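You operate a simulated robot arm through the tools that you are given. There is no shell and no other tool.

You run a simulated two-armed robot. Do the job below in one go: nothing can be reset, and whatever is moved stays where it is left.

Task
Tune the radio to 62 AM and play it at about half volume.
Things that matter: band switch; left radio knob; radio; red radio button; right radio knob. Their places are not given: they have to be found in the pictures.

It is judged by the outcome, as a careful person would: the job done as asked, and still so three seconds after it is handed in. It fails if anything else is knocked over, pushed out of place, dropped, spilled or broken.

Robot
Two 7-joint arms with three-finger grippers on one trunk that stands fixed in place. Base frame: the origin is at the foot of the trunk, x ahead of it, y to its left, z up. Lengths are in m, angles in rad, forces in N, time in s.
The left shoulder is at [0.07, 0.146, 0.863], the right one opposite. With the tool pointing down near the work surface each hand reaches from about 0.1 to 0.64 m from the base axis, measured 20 degrees to its own side. Payload 2.2 kg a hand.
The tool frame of a hand sits at the grasp point between the pads (the TCP): z along the fingers, y along the line on which they close. The tips reach 0.028 m beyond it. The gripper opens to 0.102 m; its body begins 0.071 m behind the TCP.
Orientation is that of the tool frame in the base frame, as [roll, pitch, yaw] about the fixed x, y, z axes, in that order (R = Rz(yaw) Ry(pitch) Rx(roll)). With the fingers straight down and closing along the base's y, the tool's x points along the base's -x, its y along +y and its z along -z.

Tools
- The arms move only by the tool send_rows. It takes "left_increments", "right_increments" or both (then of equal length, played together; a hand with none holds still); each is a list of rows, each an object (a shift or turn left out is 0, a gripper value left out holds the last) with "grip": the finger opening in m, from 0 to 0.102; "translation": the shift along the base's x, y, z in m, a list of three; "dr": the turn, a rotation vector about the base's x, y, z in rad, a list of three. In form: [{"grip": grip, "translation": [x, y, z], "dr": [rx, ry, rz]}, ...]. A call has 1 to 20 rows; each row shifts and turns the commanded pose from where the row before left it. Each row takes 0.2 s and may step no farther than 0.05 m and 0.15 rad from the row before; otherwise, or with a gripper value out of range, the whole call is refused. Where a pose cannot be reached the arm comes as near as it can. A force on the tool above 40 N (or 10 N above the force at the start of the call, whichever is more), or a blocked arm, ends the call early, and 0.2 s more pass. The fingers move at their own pace (about 0.2035 m/s each) and stop on an object; they squeeze with about 30 N. The grip force told is the motor's: it shows also when the fingers shut on nothing. Time passes only in rows, and 0.2 s behind the last, so rows that do not move let the fingers close. It gives the time, the measured TCP pose, the force on the tool (base axes), the opening and the grip force at its end, in the units of the frame above (readings bear some noise), with the torque about the TCP (base axes, N m) and any sound that the robot's microphone picked up.
- Cameras (640 x 400 px; columns grow to the right, rows downward): "scene" is now at [0.1323, 0.0155, 1.0795]; the picture's right is [0.19, -0.98, 0.00], its down [-0.66, -0.13, -0.74] and it looks along [0.72, 0.14, -0.68] (base axes); focal length 319 px, centre (320, 200). "left" rides on the left gripper at [0.072, 0.038, -0.086] in its tool frame; the picture's right is [-0.46, 0.89, 0.00], its down [-0.60, -0.32, -0.73] and it looks along [-0.65, -0.34, 0.68] (tool axes); focal length 256 px, centre (320, 200). "right" rides on the right gripper at [0.069, 0.044, -0.086] in its tool frame; the picture's right is [-0.53, 0.85, 0.00], its down [-0.58, -0.36, -0.73] and it looks along [-0.62, -0.39, 0.68] (tool axes); focal length 256 px, centre (320, 200).
- camera(camera): a new picture of that camera. No time passes.
- move_column(by): slides the trunk up (or, below 0, down) by that many m; the arms and the scene camera ride with it, the base frame stays. It gives what a move gives, with no picture.
- head_to(pan, tilt): turns the head with the scene camera to pan (to the left, within 1.501 rad either way) and tilt (down, from -0.506 to 1.204), counted from straight ahead of the robot. It gives what a move gives.
- probe_pixels(camera, pixels): for up to 12 pixels [column, row] of the newest picture of that camera ("zoom" is the newest enlarged one), the place [x, y, z] in the base frame of the surface seen there, good to about 0.002 m. No time passes.
- close_up(camera, box): a new picture of the part [left, top, right, bottom] of that camera's present view, enlarged. No time passes.
- close_job(): hands the job in; it is judged then, once.

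Leave the grippers open and the arms clear of the work at the hand-in unless told otherwise.

The tools are called after ">>>" as name(argument=value, ...) on one line, values as JSON. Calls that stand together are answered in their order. send_rows: Moves the arms, as the interface text tells. Its arguments: {"type":"object","properties":{"left_increments":{"type":"array","items":{"type":"object","properties":{"grip":{"type":"number"},"translation":{"type":"array","items":{"type":"number"}},"dr":{"type":"array","items":{"type":"number"}}}}},"right_increments":{"type":"array","items":{"type":"object","properties":{"grip":{"type":"number"},"translation":{"type":"array","items":{"type":"number"}},"dr":{"type":"array","items":{"type":"number"}}}}}},"required":[]} The other tools are called the same way: move_column (by) moves the trunk up or down; head_to (pan, tilt) turns the head that bears the scene camera; camera (camera) takes a picture; probe_pixels (camera, pixels) gives the place of the surface under pixels of a picture; close_up (camera, box) takes an enlarged picture of a part of a camera's view; close_job () hands the job in.

At the start:

```text
t: 0.0
left_eef_pos: [0.4216, 0.2787, 0.8158]
left_orientation: [-3.141, -0.002, -3.141]
left_ft_force: [-0.4, -0.2, 0.8]
left_wrist_torque: [0.01, 0.01, -0.01]
left_opening: 0.1017
left_grasp_force: 0.0
right_eef_pos: [0.2823, -0.0502, 0.8344]
right_orientation: [3.14, 0.0, 3.141]
right_ft_force: [-0.5, 0.4, 0.1]
right_wrist_torque: [0.0, -0.02, -0.01]
right_opening: 0.1021
right_grasp_force: 0.0
trunk travel left (down, up): [-0.4, 0.54]
head pan, tilt (commanded): [0.192, 0.742]
```

scene: 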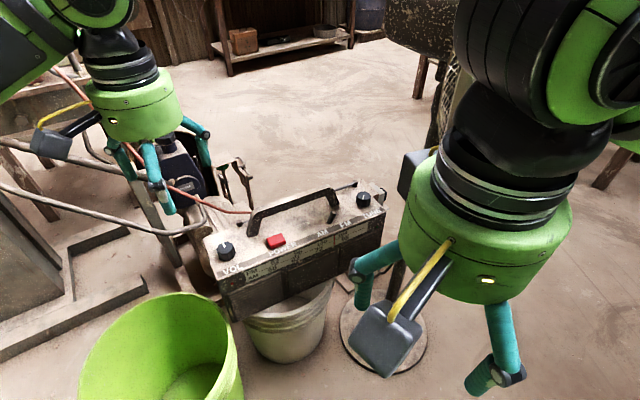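
right: 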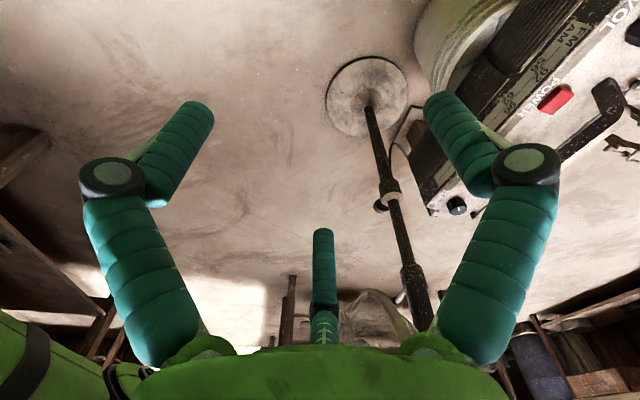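
left: 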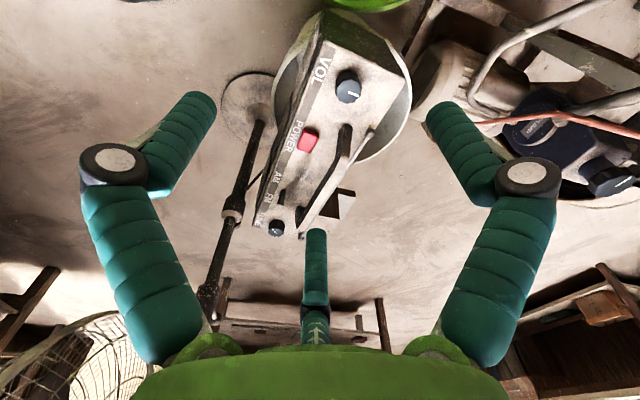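

I see the radio sitting on a bucket, with a left knob (VOL) near (226,248), a red button near (276,240), and a right knob (TUNE?) near (363,198). I'll take an enlarged view of the radio to read its labels and dials.

>>> close_up(camera="scene", box=[190, 170, 400, 320])

>>> close_up(camera="left", box=[230, 20, 430, 250])

>>> close_up(camera="right", box=[400, 0, 640, 220])

```text
2.67 times, centred on (295, 245) of scene
```

zoom: 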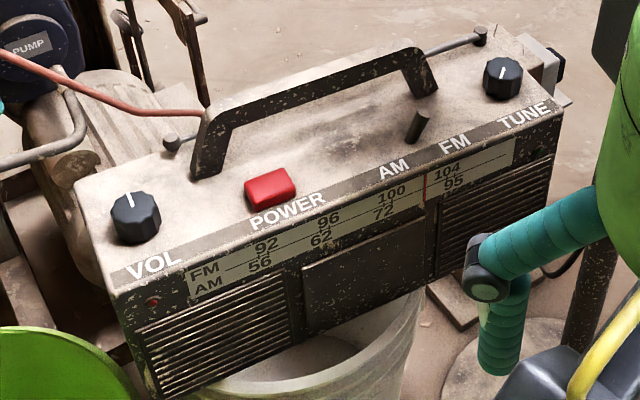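

```text
1.74 times, centred on (330, 135) of left
```

zoom: 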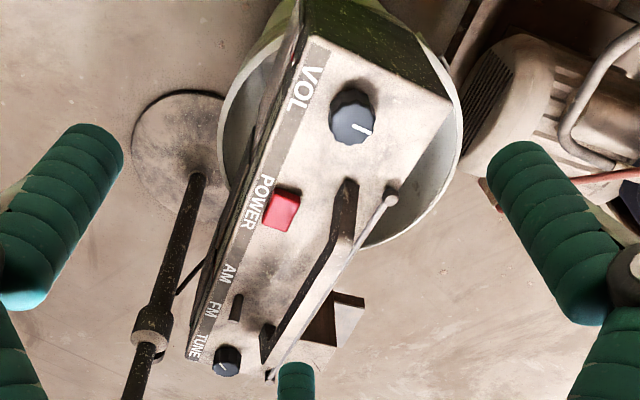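

```text
1.82 times, centred on (520, 110) of right
```

zoom: 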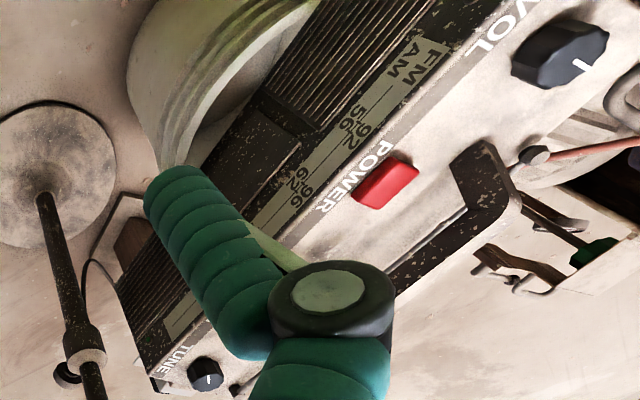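

The band switch is a small lever between AM and FM, leaning toward FM right now. The dial needle is near 100–104 FM. I'll zoom in tighter on the dial, the switch and the knobs.

>>> close_up(camera="scene", box=[240, 210, 400, 290])

>>> close_up(camera="scene", box=[320, 180, 400, 230])

>>> close_up(camera="scene", box=[210, 220, 290, 300])

>>> close_up(camera="scene", box=[190, 170, 400, 320])

```text
4.00 times, centred on (320, 250) of scene
```

zoom: 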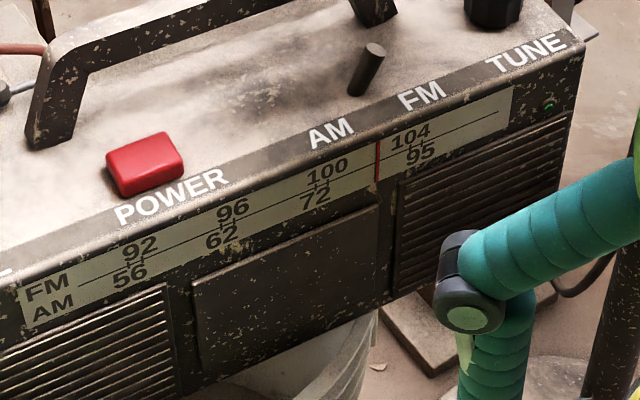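

```text
8.00 times, centred on (360, 205) of scene
```

zoom: 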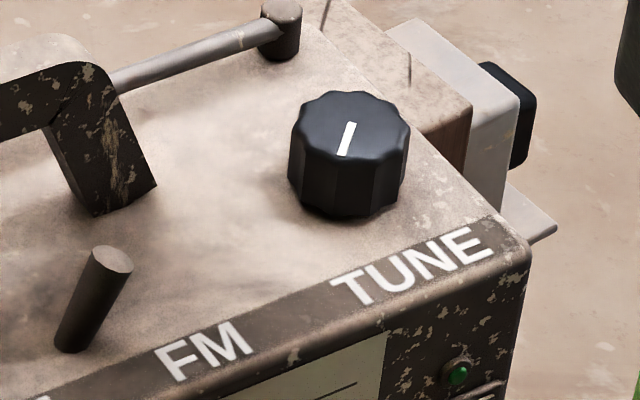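

```text
5.00 times, centred on (250, 260) of scene
```

zoom: 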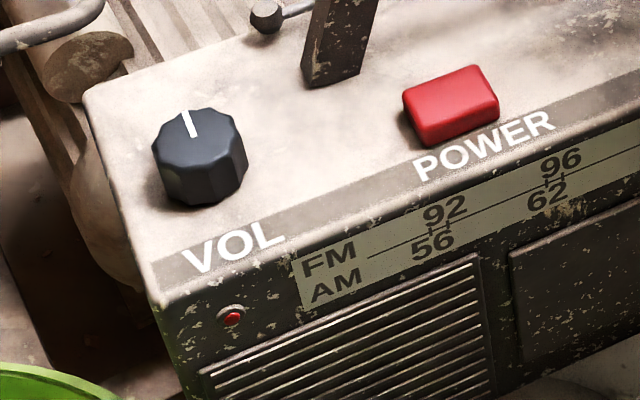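

```text
2.67 times, centred on (295, 245) of scene
```

zoom: 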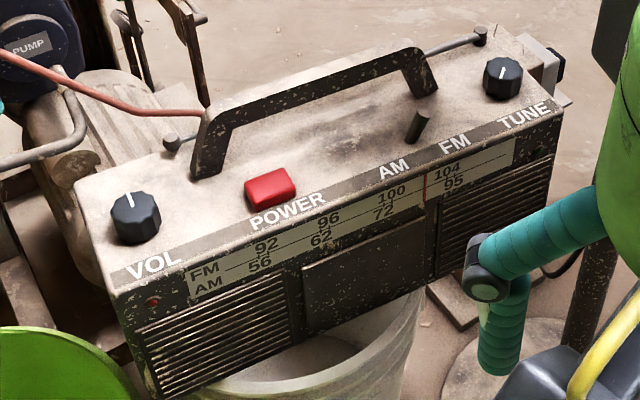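

The tuning dial shows AM 56/62/72/95 under FM 92/96/100/104, with the needle between 100 and 104. The VOL pointer faces the rear of the radio and the TUNE pointer faces the front. I'll measure 3D positions from the latest zoom.

>>> probe_pixels(camera="zoom", pixels=[[133, 203], [270, 183], [424, 114], [411, 140], [502, 68], [112, 288], [80, 187], [560, 112], [205, 120], [413, 52], [480, 32], [172, 141]])

>>> probe_pixels(camera="zoom", pixels=[[205, 170], [430, 88], [160, 225], [340, 150], [530, 85], [425, 187], [321, 240], [385, 212], [258, 263], [447, 183], [135, 240], [500, 95]])

```text
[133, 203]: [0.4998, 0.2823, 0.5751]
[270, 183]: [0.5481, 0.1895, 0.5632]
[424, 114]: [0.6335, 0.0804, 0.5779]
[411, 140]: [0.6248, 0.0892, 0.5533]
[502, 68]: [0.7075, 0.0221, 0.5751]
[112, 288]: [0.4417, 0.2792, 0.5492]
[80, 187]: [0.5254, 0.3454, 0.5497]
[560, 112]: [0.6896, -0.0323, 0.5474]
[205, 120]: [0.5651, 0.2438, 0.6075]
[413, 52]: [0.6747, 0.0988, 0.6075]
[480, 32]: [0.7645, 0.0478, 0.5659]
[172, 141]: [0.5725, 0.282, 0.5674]
```

```text
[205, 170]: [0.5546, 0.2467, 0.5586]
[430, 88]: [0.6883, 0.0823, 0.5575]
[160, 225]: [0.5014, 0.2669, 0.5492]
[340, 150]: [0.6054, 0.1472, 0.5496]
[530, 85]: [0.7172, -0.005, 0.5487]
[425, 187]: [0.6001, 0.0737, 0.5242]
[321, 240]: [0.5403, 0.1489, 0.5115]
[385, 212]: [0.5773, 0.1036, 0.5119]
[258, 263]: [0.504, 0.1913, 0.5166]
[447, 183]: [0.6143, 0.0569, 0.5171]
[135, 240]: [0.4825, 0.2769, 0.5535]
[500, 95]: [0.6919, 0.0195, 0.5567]
```

The radio's front edge runs from (0.44, 0.28) to (0.69, -0.03), with its top at z≈0.55. Next I check what stands around the right hand (pole on a disc near (383,330), cage near (430,100)) so I can move it without touching anything.

>>> camera(camera="scene")

>>> probe_pixels(camera="scene", pixels=[[383, 345], [395, 285], [420, 35], [440, 100], [290, 340], [262, 320], [328, 300], [160, 340], [420, 90], [230, 190], [200, 250], [240, 180]])

>>> camera(camera="right")

>>> probe_pixels(camera="right", pixels=[[368, 100], [378, 140], [392, 190], [402, 240], [415, 285], [425, 320], [380, 300], [480, 60], [540, 40], [450, 190], [330, 330], [620, 145]])

```text
taken
```

scene: 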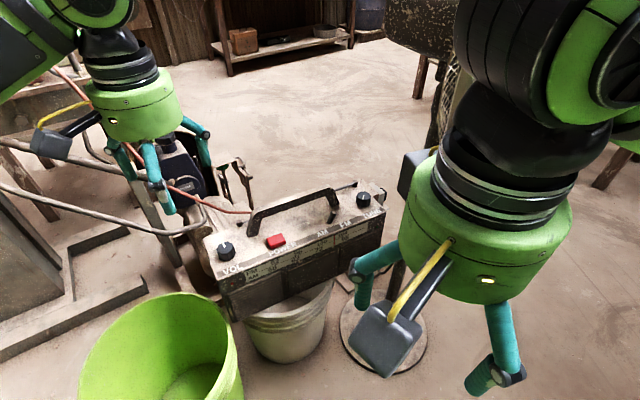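

```text
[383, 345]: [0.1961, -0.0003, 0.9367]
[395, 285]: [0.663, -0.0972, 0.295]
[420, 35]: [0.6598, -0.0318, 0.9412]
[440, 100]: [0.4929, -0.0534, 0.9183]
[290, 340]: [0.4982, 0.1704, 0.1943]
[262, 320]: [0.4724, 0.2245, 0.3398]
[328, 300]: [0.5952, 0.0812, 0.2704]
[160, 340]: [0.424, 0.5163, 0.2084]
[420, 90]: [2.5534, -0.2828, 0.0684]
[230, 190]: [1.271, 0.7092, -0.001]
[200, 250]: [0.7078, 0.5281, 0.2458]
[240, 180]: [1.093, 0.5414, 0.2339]
```

```text
taken
```

right: 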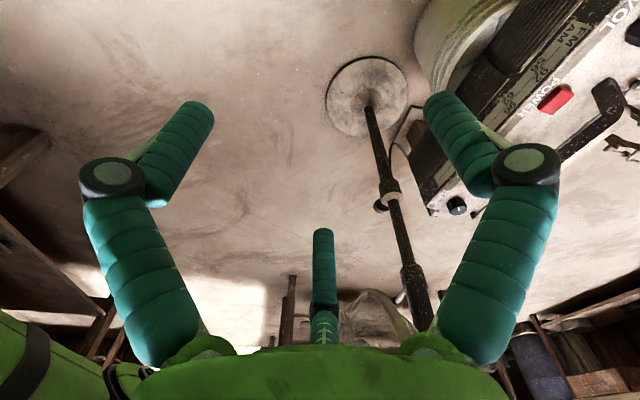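

```text
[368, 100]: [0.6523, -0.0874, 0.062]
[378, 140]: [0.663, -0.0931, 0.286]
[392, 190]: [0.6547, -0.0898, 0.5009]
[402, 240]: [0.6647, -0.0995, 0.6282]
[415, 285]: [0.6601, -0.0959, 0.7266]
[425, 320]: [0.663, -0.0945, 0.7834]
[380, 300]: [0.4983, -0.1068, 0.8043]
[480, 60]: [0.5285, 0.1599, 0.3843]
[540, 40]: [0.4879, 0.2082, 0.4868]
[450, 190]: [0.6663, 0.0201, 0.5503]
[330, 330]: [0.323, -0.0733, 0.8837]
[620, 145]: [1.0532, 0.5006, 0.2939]
```

A thin pole stands at about (0.66, -0.097) from the floor up to z≈0.95, with a speckled head above. It's close to the TUNE knob, so I turn the head right and up to see the head of that stand and the surroundings of the right arm.

>>> head_to(pan=-0.25, tilt=0.3)

>>> camera(camera="scene")

```text
t: 0.9
left_eef_pos: [0.4217, 0.2788, 0.8158]
left_orientation: [-3.141, 0.0, -3.142]
left_ft_force: [0.4, 0.6, 0.3]
left_wrist_torque: [-0.03, 0.01, 0.01]
left_opening: 0.1018
left_grasp_force: 0.0
right_eef_pos: [0.2804, -0.0505, 0.8354]
right_orientation: [-3.141, 0.0, 3.141]
right_ft_force: [0.3, 0.1, 0.4]
right_wrist_torque: [0.01, 0.02, -0.04]
right_opening: 0.102
right_grasp_force: 0.1
trunk travel left (down, up): [-0.4, 0.54]
head pan, tilt (commanded): [-0.25, 0.3]
```

```text
taken
```

scene: 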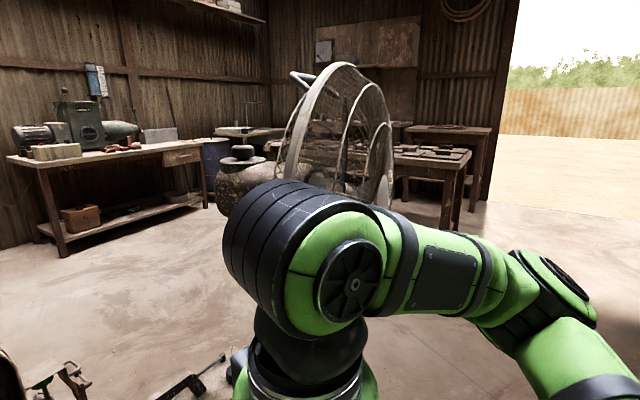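

It's a standing fan: the wire cage is around (340,120) and its motor at (245,185). I'll measure how near these are.

>>> probe_pixels(camera="scene", pixels=[[240, 185], [240, 152], [245, 200], [292, 150], [345, 65], [388, 110], [390, 180], [300, 75], [215, 185], [265, 180], [320, 100], [290, 178]])

>>> close_up(camera="scene", box=[200, 50, 400, 210])

```text
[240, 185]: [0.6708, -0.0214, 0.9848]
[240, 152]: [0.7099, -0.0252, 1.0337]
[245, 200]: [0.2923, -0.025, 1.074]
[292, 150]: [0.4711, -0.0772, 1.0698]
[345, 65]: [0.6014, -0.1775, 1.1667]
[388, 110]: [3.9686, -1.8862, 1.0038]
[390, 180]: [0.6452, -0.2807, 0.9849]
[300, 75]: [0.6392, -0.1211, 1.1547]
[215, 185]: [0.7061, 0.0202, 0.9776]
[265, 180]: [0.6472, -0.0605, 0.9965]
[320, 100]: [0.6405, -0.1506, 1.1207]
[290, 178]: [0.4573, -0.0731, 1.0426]
```

```text
2.50 times, centred on (300, 130) of scene
```

zoom: 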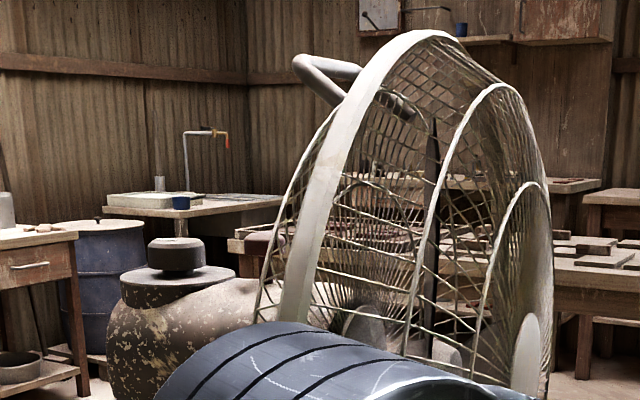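

The fan motor is at about (0.67–0.71, 0.0, 0.93–1.03) and its cage bulges toward -y from x≈0.46. The right arm would have to go past the cage, so I'll use the left arm for everything. First the right arm retracts away to the right and back.

>>> send_rows(right_increments=[{"translation": [-0.02, -0.03, 0]}, {"translation": [-0.01, -0.04, 0]}, {"translation": [-0.01, -0.04, 0]}, {"translation": [-0.01, -0.04, 0]}, {"translation": [0, -0.04, 0]}, {"translation": [0, -0.03, 0]}])

>>> head_to(pan=0.1, tilt=0.55)

>>> camera(camera="scene")

```text
t: 2.3
left_eef_pos: [0.4218, 0.2785, 0.8168]
left_orientation: [-3.141, 0.0, 3.141]
left_ft_force: [0.1, -0.3, -0.3]
left_wrist_torque: [0.05, 0.02, -0.03]
left_opening: 0.1021
left_grasp_force: 0.0
right_eef_pos: [0.2321, -0.2713, 0.8345]
right_orientation: [3.141, 0.001, -3.139]
right_ft_force: [0.5, 0.5, 0.8]
right_wrist_torque: [-0.01, -0.01, 0.01]
right_opening: 0.1024
right_grasp_force: 0.1
trunk travel left (down, up): [-0.4, 0.54]
head pan, tilt (commanded): [-0.25, 0.3]
```

```text
t: 3.1
left_eef_pos: [0.4223, 0.2789, 0.8157]
left_orientation: [3.141, 0.0, -3.141]
left_ft_force: [0.8, -0.3, -0.3]
left_wrist_torque: [-0.01, -0.01, -0.04]
left_opening: 0.1021
left_grasp_force: 0.0
right_eef_pos: [0.231, -0.2709, 0.8341]
right_orientation: [3.141, 0.0, 3.141]
right_ft_force: [-0.6, 0.4, 0.2]
right_wrist_torque: [0.0, 0.03, -0.01]
right_opening: 0.102
right_grasp_force: 0.1
trunk travel left (down, up): [-0.4, 0.54]
head pan, tilt (commanded): [0.099, 0.55]
```

```text
taken
```

scene: 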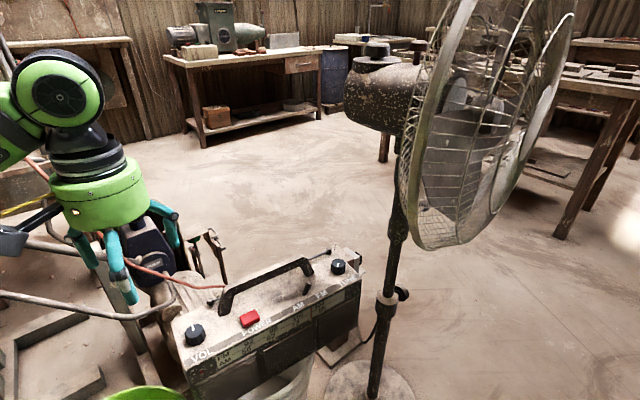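

Now the fan and the radio are clearly seen. I'll measure the fan's motor, cage bottom, and the pole knob.

>>> probe_pixels(camera="scene", pixels=[[347, 100], [380, 130], [410, 130], [435, 247], [405, 180], [400, 293], [378, 47], [388, 300], [330, 250], [355, 95], [480, 240], [440, 230]])

>>> close_up(camera="scene", box=[160, 230, 400, 400])

```text
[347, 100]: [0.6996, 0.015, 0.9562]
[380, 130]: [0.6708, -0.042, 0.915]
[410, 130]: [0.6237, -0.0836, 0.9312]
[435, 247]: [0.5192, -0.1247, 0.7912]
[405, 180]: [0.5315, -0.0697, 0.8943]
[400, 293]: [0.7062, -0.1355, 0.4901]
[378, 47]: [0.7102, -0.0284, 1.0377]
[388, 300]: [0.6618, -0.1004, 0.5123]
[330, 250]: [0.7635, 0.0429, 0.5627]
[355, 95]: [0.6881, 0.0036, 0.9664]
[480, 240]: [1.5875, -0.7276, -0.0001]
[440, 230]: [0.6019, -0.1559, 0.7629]
```

```text
2.35 times, centred on (280, 315) of scene
```

zoom: 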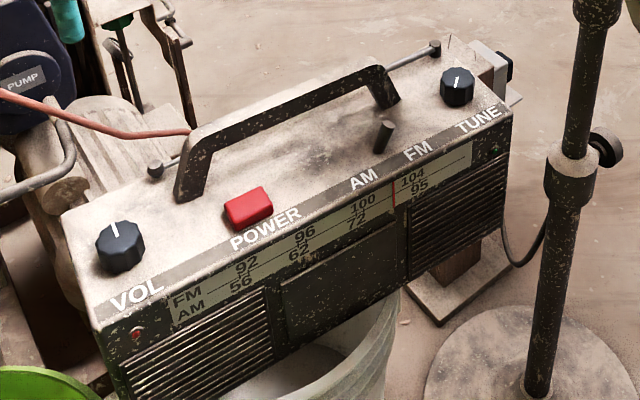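

The cage bottom is at z≈0.76 and the motor bottom at about 0.91, well clear of the power button. I'll close the left hand's fingers and move it above the red button at (0.548, 0.190), staying at z=0.70.

>>> send_rows(left_increments=[{"grip": 0, "translation": [0.02526, -0.01784, -0.0232]}, {"translation": [0.02526, -0.01784, -0.0232]}, {"translation": [0.02526, -0.01784, -0.0232]}, {"translation": [0.02526, -0.01784, -0.0232]}, {"translation": [0.02526, -0.01784, -0.0232]}, {"translation": [0, 0, 0]}])

>>> camera(camera="left")

>>> camera(camera="scene")

```text
t: 4.5
left_eef_pos: [0.5483, 0.1892, 0.6996]
left_orientation: [-3.141, -0.001, -3.141]
left_ft_force: [0.8, -1.1, 0.2]
left_wrist_torque: [-0.01, -0.01, 0.01]
left_opening: 0.0019
left_grasp_force: 30.2
right_eef_pos: [0.2328, -0.2699, 0.8353]
right_orientation: [-3.142, -0.001, -3.14]
right_ft_force: [0.1, 0.4, 0.5]
right_wrist_torque: [-0.04, -0.04, -0.02]
right_opening: 0.102
right_grasp_force: 0.0
trunk travel left (down, up): [-0.4, 0.54]
head pan, tilt (commanded): [0.099, 0.55]
```

```text
taken
```

left: 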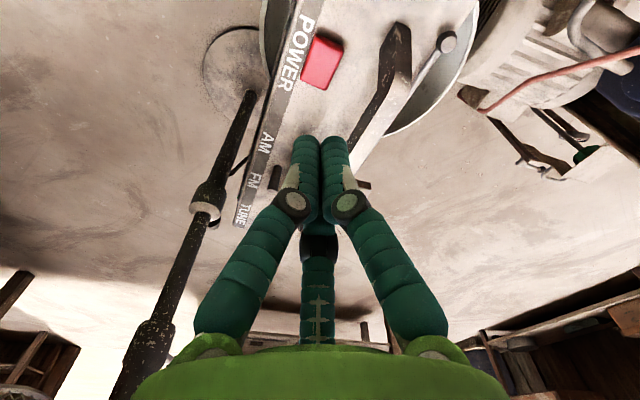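

```text
taken
```

scene: 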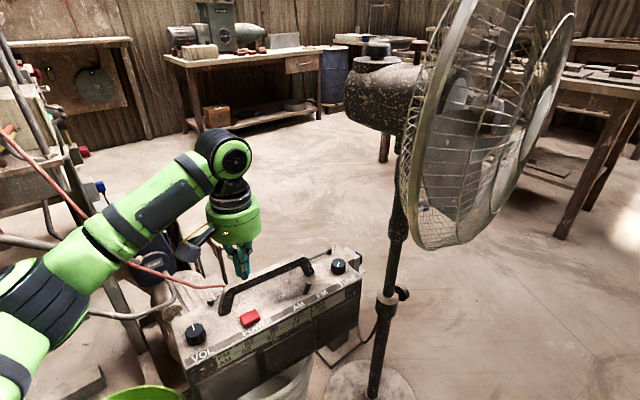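

The closed fingers are above the button. I'll check the fingertip positions, with the tips near (305,140) and (335,140) in the left camera.

>>> probe_pixels(camera="left", pixels=[[305, 142], [335, 142], [320, 60], [310, 75], [330, 50], [318, 225]])

>>> close_up(camera="scene", box=[170, 200, 370, 360])

```text
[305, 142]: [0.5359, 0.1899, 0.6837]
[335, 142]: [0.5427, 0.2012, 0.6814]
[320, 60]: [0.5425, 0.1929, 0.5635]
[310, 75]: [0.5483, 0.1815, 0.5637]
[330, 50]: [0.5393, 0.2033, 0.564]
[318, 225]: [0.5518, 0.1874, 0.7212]
```

```text
2.50 times, centred on (270, 280) of scene
```

zoom: 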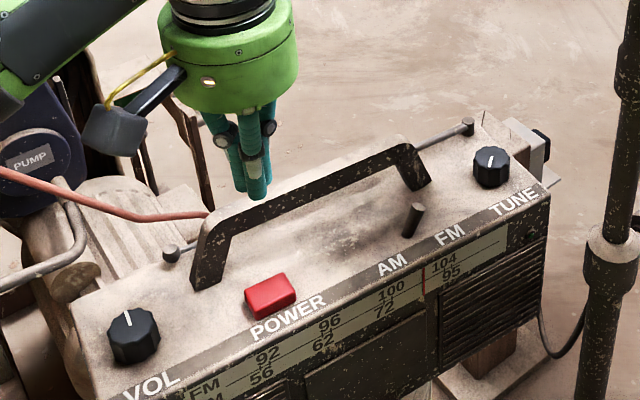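

I lower the hand to just above the button (tips at about z=0.572).

>>> send_rows(left_increments=[{"translation": [-0.001, 0.001, -0.035]}, {"translation": [-0.001, 0.001, -0.035]}, {"translation": [0, 0, -0.025]}, {"translation": [0, 0, -0.004]}])

>>> close_up(camera="scene", box=[170, 200, 370, 360])

>>> camera(camera="left")

```text
t: 5.5
left_eef_pos: [0.5475, 0.1926, 0.6015]
left_orientation: [3.14, -0.001, -3.141]
left_ft_force: [-1.8, 0.3, 0.2]
left_wrist_torque: [0.04, 0.02, 0.01]
left_opening: 0.002
left_grasp_force: 29.7
right_eef_pos: [0.2325, -0.2703, 0.8339]
right_orientation: [3.141, -0.001, -3.141]
right_ft_force: [-0.6, 0.0, -0.2]
right_wrist_torque: [0.01, 0.03, -0.01]
right_opening: 0.1021
right_grasp_force: 0.1
trunk travel left (down, up): [-0.4, 0.54]
head pan, tilt (commanded): [0.099, 0.55]
```

```text
2.50 times, centred on (270, 280) of scene
```

zoom: 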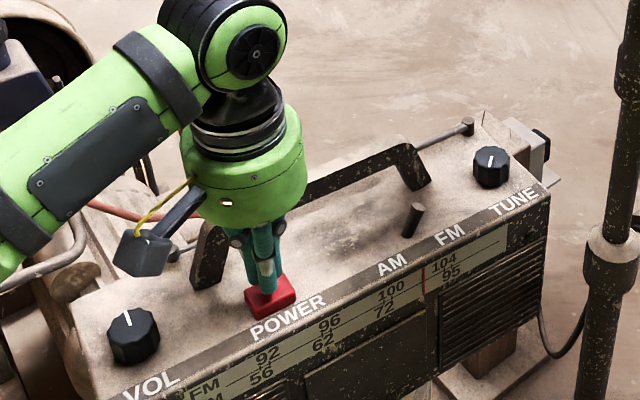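

```text
taken
```

left: 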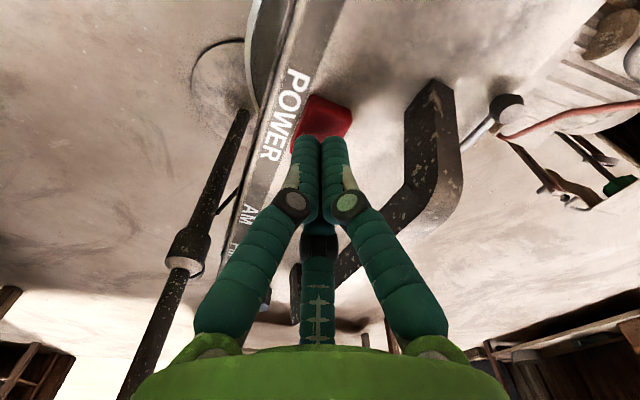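

The tips are right over the red button. I press down in small steps.

>>> send_rows(left_increments=[{"translation": [0, 0, -0.004]}, {"translation": [0, 0, -0.003]}, {"translation": [0, 0, -0.003]}, {"translation": [0, 0, -0.002]}])

```text
t: 6.5
left_eef_pos: [0.546, 0.192, 0.5886]
left_orientation: [3.142, 0.001, -3.141]
left_ft_force: [-0.1, 0.0, 0.5]
left_wrist_torque: [0.01, -0.01, 0.03]
left_opening: 0.0062
left_grasp_force: 29.6
right_eef_pos: [0.2316, -0.2704, 0.8339]
right_orientation: [-3.141, 0.001, 3.141]
right_ft_force: [0.5, -0.3, 0.7]
right_wrist_torque: [-0.03, -0.02, 0.03]
right_opening: 0.102
right_grasp_force: 0.0
trunk travel left (down, up): [-0.4, 0.54]
head pan, tilt (commanded): [0.099, 0.55]
```

No force yet; opening changed slightly (the tips are spreading a little). I continue pressing in 2 mm steps.

>>> send_rows(left_increments=[{"translation": [0, 0, -0.002]}, {"translation": [0, 0, -0.002]}])

>>> close_up(camera="scene", box=[170, 200, 370, 360])

```text
t: 7.1
left_eef_pos: [0.5471, 0.1922, 0.5858]
left_orientation: [3.14, 0.001, 3.141]
left_ft_force: [0.2, -1.2, 2.2]
left_wrist_torque: [0.0, -0.02, 0.0]
left_opening: 0.006
left_grasp_force: 29.8
right_eef_pos: [0.2327, -0.2711, 0.835]
right_orientation: [3.141, -0.002, 3.141]
right_ft_force: [0.6, 0.3, 0.1]
right_wrist_torque: [0.0, -0.01, 0.03]
right_opening: 0.102
right_grasp_force: 0.0
trunk travel left (down, up): [-0.4, 0.54]
head pan, tilt (commanded): [0.099, 0.55]
heard: click
```

```text
2.50 times, centred on (270, 280) of scene
```

zoom: 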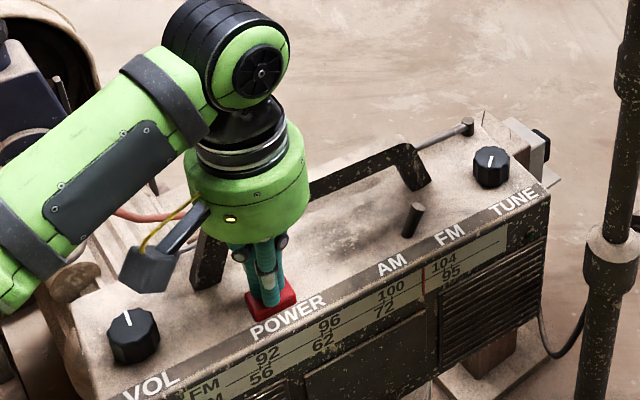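

A click was heard: the button has been pressed. I lift straight up and look at whether the radio came on.

>>> send_rows(left_increments=[{"translation": [0, 0, 0.01]}, {"translation": [0, 0, 0.03]}, {"translation": [0, 0, 0.035]}, {"translation": [-0.01, 0.01, 0.035]}, {"translation": [0, 0, 0]}])

>>> close_up(camera="scene", box=[170, 230, 370, 400])

```text
t: 8.3
left_eef_pos: [0.5363, 0.203, 0.6952]
left_orientation: [3.139, 0.0, -3.141]
left_ft_force: [0.0, 0.1, 0.3]
left_wrist_torque: [-0.01, -0.01, 0.02]
left_opening: 0.0021
left_grasp_force: 30.0
right_eef_pos: [0.2329, -0.27, 0.8342]
right_orientation: [-3.141, -0.001, -3.141]
right_ft_force: [-0.3, 0.0, 0.3]
right_wrist_torque: [-0.02, -0.01, 0.02]
right_opening: 0.1021
right_grasp_force: 0.1
trunk travel left (down, up): [-0.4, 0.54]
head pan, tilt (commanded): [0.099, 0.55]
```

```text
2.35 times, centred on (270, 315) of scene
```

zoom: 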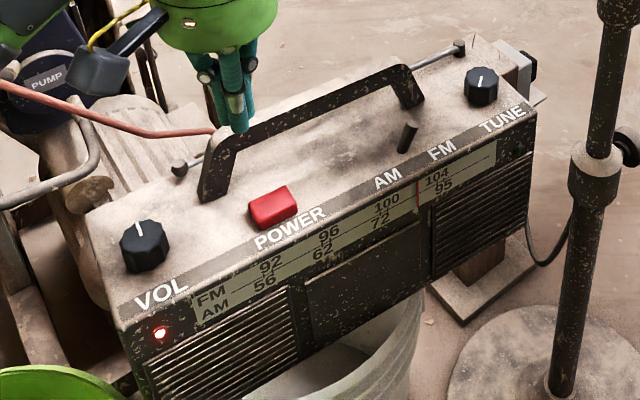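

The red LED is now lit, so the radio is on, but nothing audible was reported, so volume may be low or no station is tuned. Before reaching toward the band switch near the fan, I check how high the wrist joint and forearm are above the TCP.

>>> camera(camera="scene")

```text
taken
```

scene: 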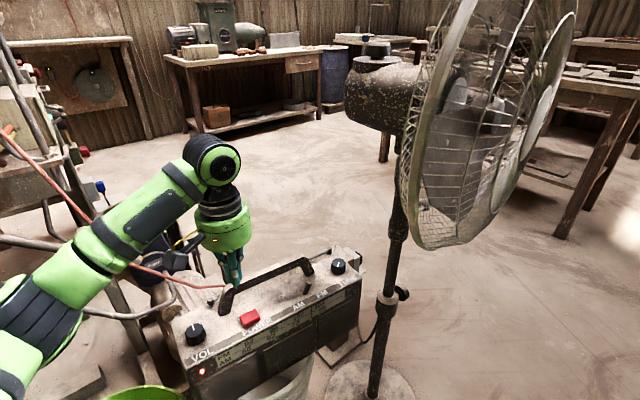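

>>> probe_pixels(camera="scene", pixels=[[220, 163], [205, 138], [225, 185], [225, 225], [185, 185], [110, 250], [95, 240], [70, 280], [20, 320], [30, 290], [240, 165], [165, 180]])

```text
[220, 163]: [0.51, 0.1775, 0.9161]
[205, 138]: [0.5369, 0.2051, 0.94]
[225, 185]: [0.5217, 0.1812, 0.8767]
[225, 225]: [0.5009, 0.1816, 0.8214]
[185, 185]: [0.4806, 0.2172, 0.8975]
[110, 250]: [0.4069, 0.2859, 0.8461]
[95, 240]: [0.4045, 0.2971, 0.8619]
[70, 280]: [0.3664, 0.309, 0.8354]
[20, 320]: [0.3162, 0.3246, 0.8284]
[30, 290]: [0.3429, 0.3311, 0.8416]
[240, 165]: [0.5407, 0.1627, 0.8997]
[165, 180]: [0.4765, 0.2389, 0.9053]
```

The wrist top is about 0.25 m above the TCP, so at TCP z≈0.62 it stays under the fan motor (0.915). I'll go down to z=0.635 and travel along the front of the radio toward the FM side of the band lever, with the handle behind, checking how far the arm reaches.

>>> send_rows(left_increments=[{"translation": [0.0, 0.0, -0.03]}, {"translation": [0.0, 0.0, -0.03]}, {"translation": [0.015, -0.022, 0]}, {"translation": [0.02, -0.027, 0]}, {"translation": [0.02, -0.027, 0]}, {"translation": [0.02, -0.027, 0]}, {"translation": [0, 0, 0]}])

>>> camera(camera="scene")

```text
t: 9.9
left_eef_pos: [0.611, 0.0998, 0.6361]
left_orientation: [-3.141, -0.001, 3.141]
left_ft_force: [0.4, -0.5, -1.1]
left_wrist_torque: [-0.03, 0.0, -0.02]
left_opening: 0.002
left_grasp_force: 30.0
right_eef_pos: [0.232, -0.2704, 0.8351]
right_orientation: [-3.141, 0.001, -3.141]
right_ft_force: [0.8, 0.0, 0.4]
right_wrist_torque: [-0.03, 0.05, 0.01]
right_opening: 0.1019
right_grasp_force: 0.1
trunk travel left (down, up): [-0.4, 0.54]
head pan, tilt (commanded): [0.099, 0.55]
```

```text
taken
```

scene: 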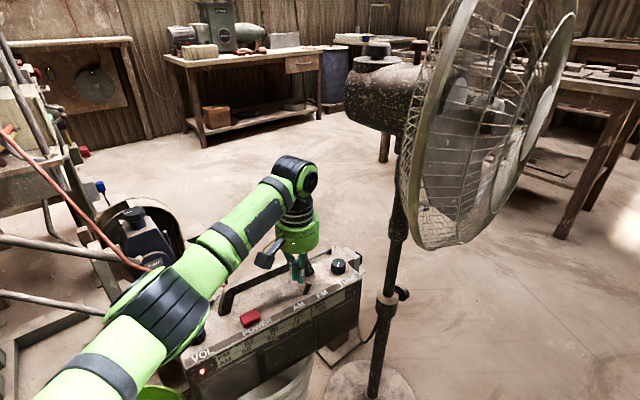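

Still plenty of bend in the elbow. Continue to the FM side of the lever at (0.655, 0.046), z=0.636, then look.

>>> send_rows(left_increments=[{"translation": [0.022, -0.027, 0]}, {"translation": [0.022, -0.026, 0]}, {"translation": [0, 0, 0]}])

>>> camera(camera="scene")

>>> camera(camera="left")

```text
t: 10.7
left_eef_pos: [0.6341, 0.0677, 0.6366]
left_orientation: [3.139, 0.003, 3.14]
left_ft_force: [0.2, -0.7, 0.9]
left_wrist_torque: [0.02, 0.01, -0.02]
left_opening: 0.002
left_grasp_force: 29.6
left hand out of reach, approached as far as the arm can: row 2
right_eef_pos: [0.2319, -0.2708, 0.8354]
right_orientation: [-3.141, -0.002, -3.141]
right_ft_force: [-0.6, 0.7, -0.6]
right_wrist_torque: [0.0, -0.04, 0.0]
right_opening: 0.1022
right_grasp_force: 0.0
trunk travel left (down, up): [-0.4, 0.54]
head pan, tilt (commanded): [0.099, 0.55]
```

```text
taken
```

scene: 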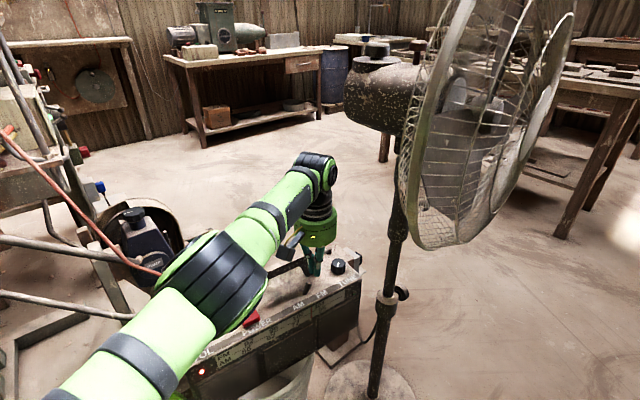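

```text
taken
```

left: 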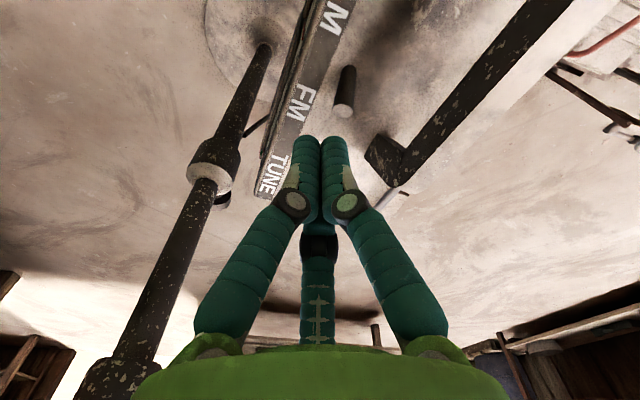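

Reach with the tool vertical ends at about (0.634, 0.068). I'll tilt the tool slightly so the fingers lean outward (about 0.22 rad), which extends reach. Then I'll read the pose.

>>> send_rows(left_increments=[{"dr": [-0.021, -0.108, 0]}, {"dr": [-0.021, -0.108, 0]}, {"translation": [0, 0, 0]}])

>>> camera(camera="scene")

>>> camera(camera="left")

```text
t: 11.5
left_eef_pos: [0.6348, 0.0681, 0.6342]
left_orientation: [-3.099, 0.215, -3.134]
left_ft_force: [-0.3, 0.5, 0.4]
left_wrist_torque: [0.01, 0.01, -0.01]
left_opening: 0.0022
left_grasp_force: 29.9
right_eef_pos: [0.2323, -0.2712, 0.8347]
right_orientation: [3.141, 0.0, 3.141]
right_ft_force: [-0.1, 0.6, 1.0]
right_wrist_torque: [0.01, -0.04, -0.02]
right_opening: 0.102
right_grasp_force: 0.0
trunk travel left (down, up): [-0.4, 0.54]
head pan, tilt (commanded): [0.099, 0.55]
```

```text
taken
```

scene: 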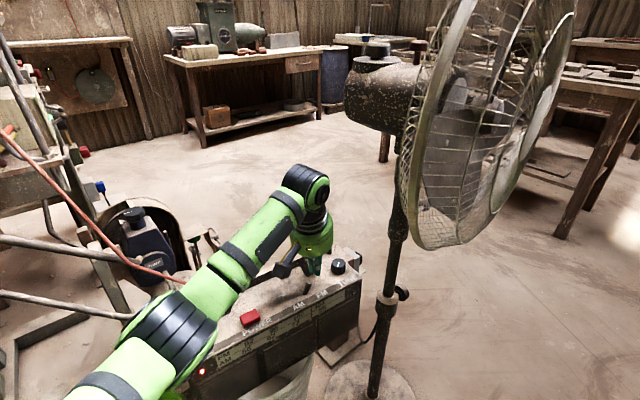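

```text
taken
```

left: 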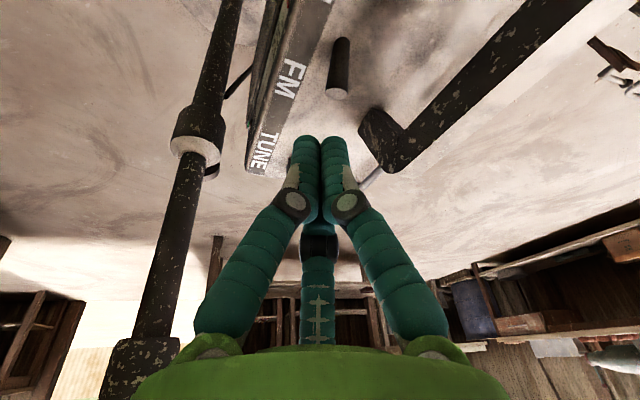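

The tilt gave me reach. Now I move over to the FM side at (0.653, 0.049), still at z≈0.634, and check clearances to the handle post.

>>> send_rows(left_increments=[{"translation": [0.0092, -0.0097, 0]}, {"translation": [0.0092, -0.0097, 0]}, {"translation": [0, 0, 0]}])

>>> camera(camera="left")

>>> close_up(camera="scene", box=[250, 210, 390, 320])

```text
t: 12.3
left_eef_pos: [0.6534, 0.0477, 0.634]
left_orientation: [-3.1, 0.218, -3.135]
left_ft_force: [0.1, 0.9, 0.0]
left_wrist_torque: [-0.02, 0.01, -0.02]
left_opening: 0.002
left_grasp_force: 30.1
right_eef_pos: [0.2323, -0.2706, 0.8352]
right_orientation: [-3.141, 0.0, -3.141]
right_ft_force: [-0.1, -0.5, 0.2]
right_wrist_torque: [0.01, -0.01, -0.03]
right_opening: 0.1019
right_grasp_force: 0.1
trunk travel left (down, up): [-0.4, 0.54]
head pan, tilt (commanded): [0.099, 0.55]
```

```text
taken
```

left: 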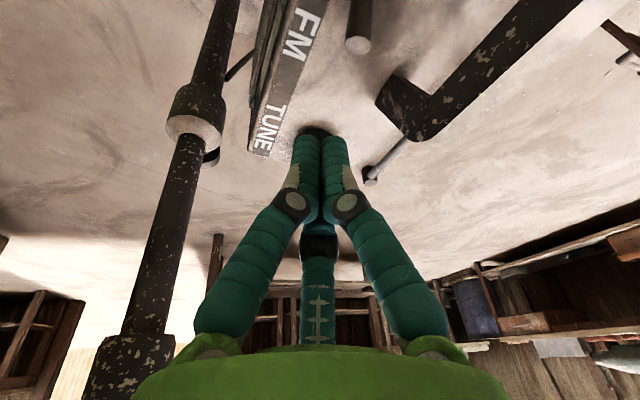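

```text
3.64 times, centred on (320, 265) of scene
```

zoom: 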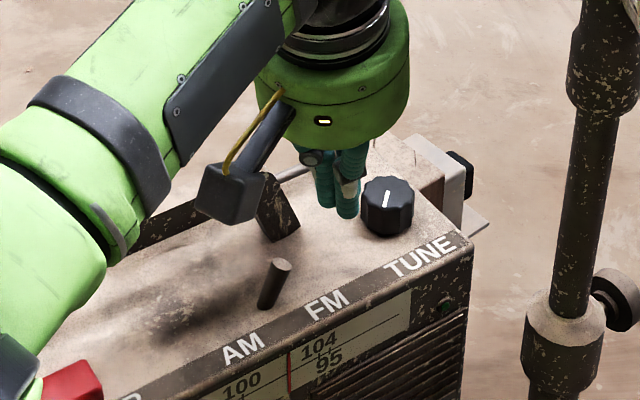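

The fingertips are between the lever and the TUNE knob, about 1 cm clear of each. I lower to TCP z≈0.587 so that the tips overlap the lever's upper half without touching the case.

>>> send_rows(left_increments=[{"translation": [0, 0, -0.015]}, {"translation": [0, 0, -0.015]}, {"translation": [0, 0, -0.01]}, {"translation": [0, 0, -0.007]}, {"translation": [0, 0, 0]}])

>>> close_up(camera="scene", box=[250, 210, 390, 320])

>>> camera(camera="left")

```text
t: 13.5
left_eef_pos: [0.6523, 0.0482, 0.5872]
left_orientation: [-3.1, 0.215, -3.135]
left_ft_force: [-1.0, 0.4, 0.9]
left_wrist_torque: [0.02, -0.01, 0.04]
left_opening: 0.0019
left_grasp_force: 29.8
right_eef_pos: [0.2308, -0.2713, 0.8349]
right_orientation: [3.141, 0.0, 3.141]
right_ft_force: [-0.4, 0.3, 0.2]
right_wrist_torque: [-0.01, 0.0, 0.03]
right_opening: 0.1021
right_grasp_force: 0.1
trunk travel left (down, up): [-0.4, 0.54]
head pan, tilt (commanded): [0.099, 0.55]
```

```text
3.64 times, centred on (320, 265) of scene
```

zoom: 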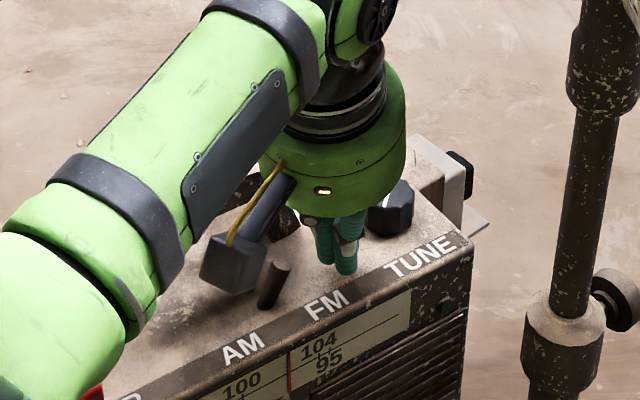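

```text
taken
```

left: 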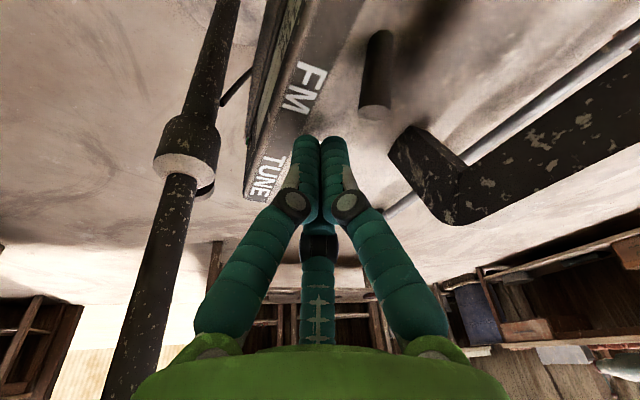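

The fingers are at the right height. I probe the lever tip and the fingertips in the left view to confirm they line up in the depth direction.

>>> probe_pixels(camera="left", pixels=[[374, 108], [378, 45], [308, 145], [332, 145], [420, 150], [300, 90], [268, 175], [376, 75], [395, 150], [345, 205]])

```text
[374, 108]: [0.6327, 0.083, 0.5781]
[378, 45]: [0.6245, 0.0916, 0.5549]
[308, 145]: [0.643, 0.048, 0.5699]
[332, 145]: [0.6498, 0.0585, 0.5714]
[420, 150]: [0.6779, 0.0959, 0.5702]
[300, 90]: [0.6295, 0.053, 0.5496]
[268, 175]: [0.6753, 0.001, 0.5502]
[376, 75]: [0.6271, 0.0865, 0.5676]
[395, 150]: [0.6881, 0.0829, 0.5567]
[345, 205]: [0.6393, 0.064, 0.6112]
```

The lever tip lines up with the nearest finger (both at depth ≈0.026). I push along the radio's length toward AM, i.e. direction (-0.62, +0.78), in small steps.

>>> send_rows(left_increments=[{"translation": [-0.0044, 0.0068, 0]}, {"translation": [-0.0044, 0.0068, 0]}, {"translation": [-0.005, 0.00626, 0]}, {"translation": [-0.0037, 0.0047, 0]}])

>>> close_up(camera="scene", box=[250, 210, 390, 320])

>>> camera(camera="left")

```text
t: 14.5
left_eef_pos: [0.6346, 0.0735, 0.5874]
left_orientation: [-3.099, 0.216, -3.138]
left_ft_force: [0.0, -0.4, -0.3]
left_wrist_torque: [0.0, -0.01, -0.04]
left_opening: 0.0019
left_grasp_force: 29.8
right_eef_pos: [0.2322, -0.27, 0.8339]
right_orientation: [3.141, -0.001, 3.141]
right_ft_force: [0.1, -0.4, 0.2]
right_wrist_torque: [0.01, 0.01, 0.0]
right_opening: 0.102
right_grasp_force: 0.1
trunk travel left (down, up): [-0.4, 0.54]
head pan, tilt (commanded): [0.099, 0.55]
```

```text
3.64 times, centred on (320, 265) of scene
```

zoom: 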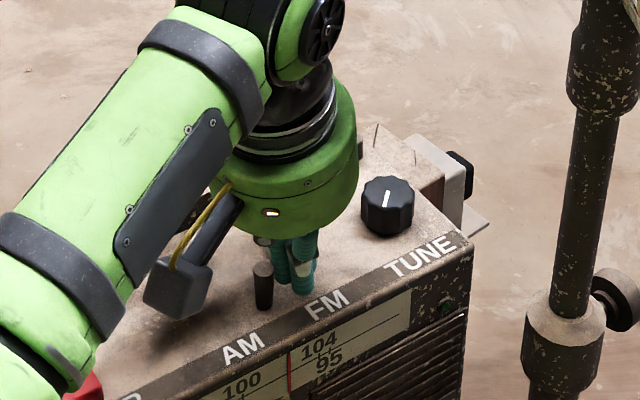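

```text
taken
```

left: 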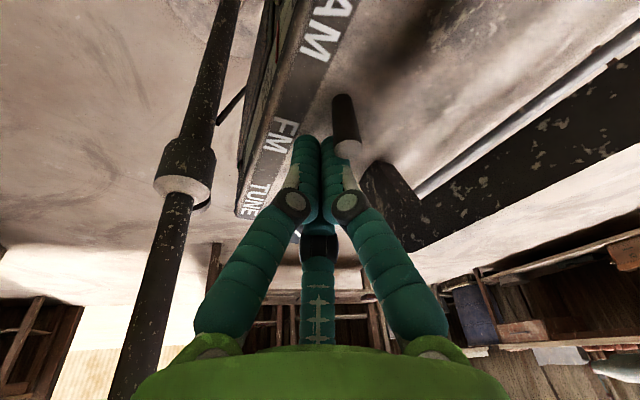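

The finger is at the lever and it's now standing upright, partway. I continue pushing toward AM.

>>> send_rows(left_increments=[{"translation": [-0.0037, 0.0047, 0]}, {"translation": [-0.0037, 0.0047, 0]}, {"translation": [-0.0025, 0.0031, 0]}])

>>> close_up(camera="scene", box=[250, 210, 390, 320])

>>> camera(camera="left")

```text
t: 15.3
left_eef_pos: [0.6254, 0.0837, 0.589]
left_orientation: [-3.097, 0.221, -3.138]
left_ft_force: [4.2, -6.9, 2.7]
left_wrist_torque: [-0.15, -0.08, 0.0]
left_opening: 0.0021
left_grasp_force: 30.3
right_eef_pos: [0.2322, -0.2719, 0.8358]
right_orientation: [3.141, 0.0, -3.141]
right_ft_force: [0.3, 0.4, 0.0]
right_wrist_torque: [-0.02, -0.01, 0.0]
right_opening: 0.1021
right_grasp_force: 0.0
trunk travel left (down, up): [-0.4, 0.54]
head pan, tilt (commanded): [0.099, 0.55]
```

```text
3.64 times, centred on (320, 265) of scene
```

zoom: 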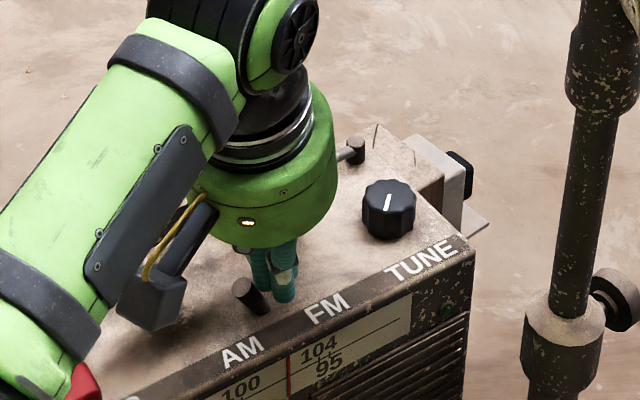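

```text
taken
```

left: 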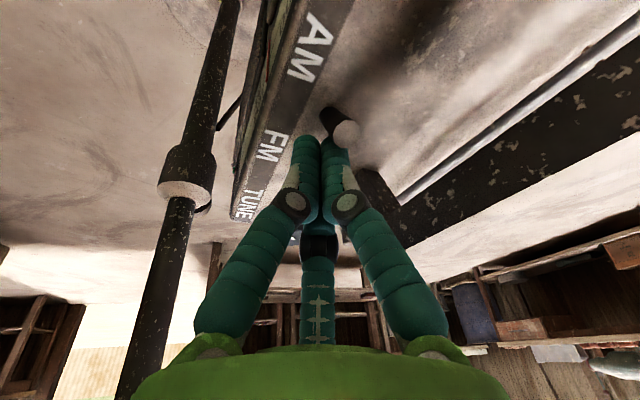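

The lever now leans to AM and the force rose to about 8 N, meaning it's against its stop. I back off toward FM and lift up, then look.

>>> send_rows(left_increments=[{"translation": [0.005, -0.00626, 0]}, {"translation": [0.004, -0.005, 0.003]}, {"translation": [0, 0, 0.025]}, {"translation": [0, 0, 0.02]}])

>>> close_up(camera="scene", box=[180, 210, 400, 390])

```text
t: 16.3
left_eef_pos: [0.6345, 0.0743, 0.6358]
left_orientation: [-3.101, 0.216, -3.136]
left_ft_force: [0.1, -0.1, 0.1]
left_wrist_torque: [0.01, 0.0, 0.02]
left_opening: 0.0023
left_grasp_force: 29.6
right_eef_pos: [0.2325, -0.271, 0.834]
right_orientation: [-3.141, 0.001, -3.141]
right_ft_force: [0.8, 0.5, -0.4]
right_wrist_torque: [0.02, 0.05, 0.03]
right_opening: 0.1019
right_grasp_force: 0.1
trunk travel left (down, up): [-0.4, 0.54]
head pan, tilt (commanded): [0.099, 0.55]
```

```text
2.22 times, centred on (290, 300) of scene
```

zoom: 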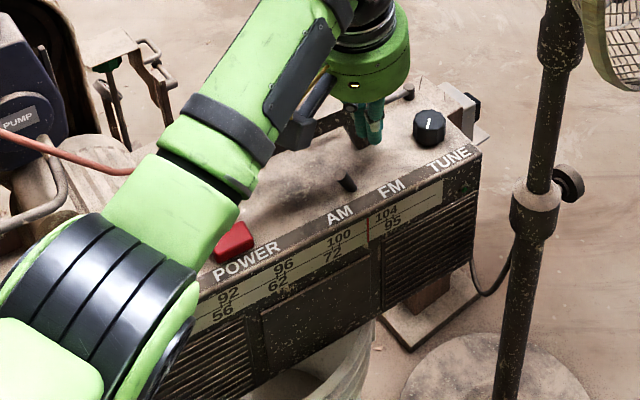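

The band lever now points to AM. Next is the TUNE knob. The left forearm will block the head camera's view of the dial, so I'll turn the right hand about the vertical so that its camera looks at the radio's front.

>>> send_rows(right_increments=[{"dr": [0, 0, 0.14]}, {"dr": [0, 0, 0.14]}, {"dr": [0, 0, 0.14]}, {"dr": [0, 0, 0.14]}, {"dr": [0, 0, 0.14]}, {"dr": [0, 0, 0.14]}, {"dr": [0, 0, 0.14]}, {"dr": [0, 0, 0.14]}, {"dr": [0, 0, 0.14]}])

>>> camera(camera="right")

```text
t: 18.3
left_eef_pos: [0.6341, 0.0746, 0.6356]
left_orientation: [-3.1, 0.216, -3.136]
left_ft_force: [1.0, 0.4, 0.2]
left_wrist_torque: [0.0, 0.01, 0.0]
left_opening: 0.0024
left_grasp_force: 29.9
right_eef_pos: [0.2319, -0.2697, 0.8345]
right_orientation: [3.141, 0.0, -1.877]
right_ft_force: [0.4, -0.2, -0.1]
right_wrist_torque: [-0.01, -0.01, -0.02]
right_opening: 0.102
right_grasp_force: 0.0
trunk travel left (down, up): [-0.4, 0.54]
head pan, tilt (commanded): [0.099, 0.55]
```

```text
taken
```

right: 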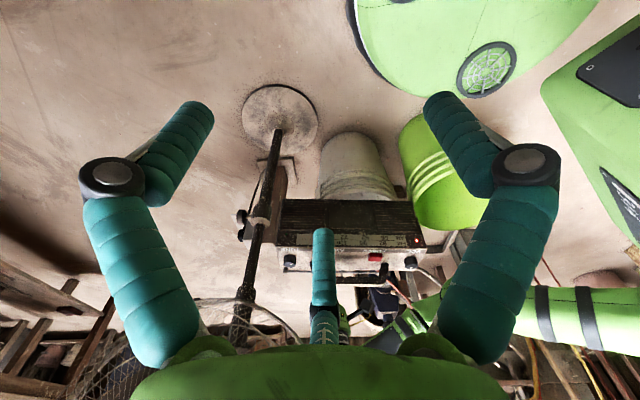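

The right camera now sees the radio (upside down) but one finger covers the middle. I turn it a bit further so the dial is to the left of that finger.

>>> send_rows(right_increments=[{"dr": [0, 0, 0.14]}, {"dr": [0, 0, 0.12]}])

>>> camera(camera="right")

```text
t: 18.9
left_eef_pos: [0.6349, 0.0737, 0.6348]
left_orientation: [-3.099, 0.216, -3.136]
left_ft_force: [0.0, 0.5, -0.2]
left_wrist_torque: [0.01, 0.01, 0.0]
left_opening: 0.0023
left_grasp_force: 30.2
right_eef_pos: [0.2317, -0.27, 0.8344]
right_orientation: [-3.141, -0.002, -1.619]
right_ft_force: [0.2, 0.0, -0.2]
right_wrist_torque: [-0.01, 0.03, 0.03]
right_opening: 0.1019
right_grasp_force: 0.0
trunk travel left (down, up): [-0.4, 0.54]
head pan, tilt (commanded): [0.099, 0.55]
```

```text
taken
```

right: 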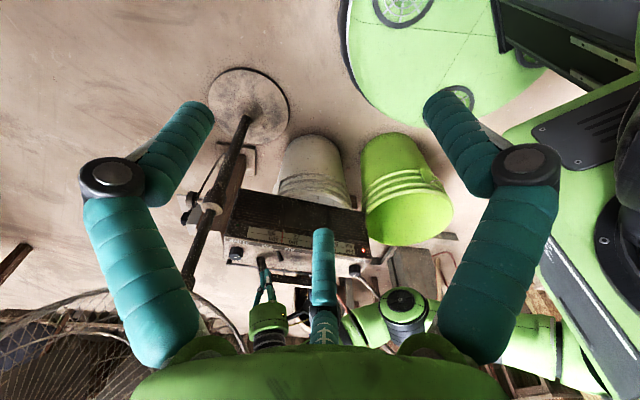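

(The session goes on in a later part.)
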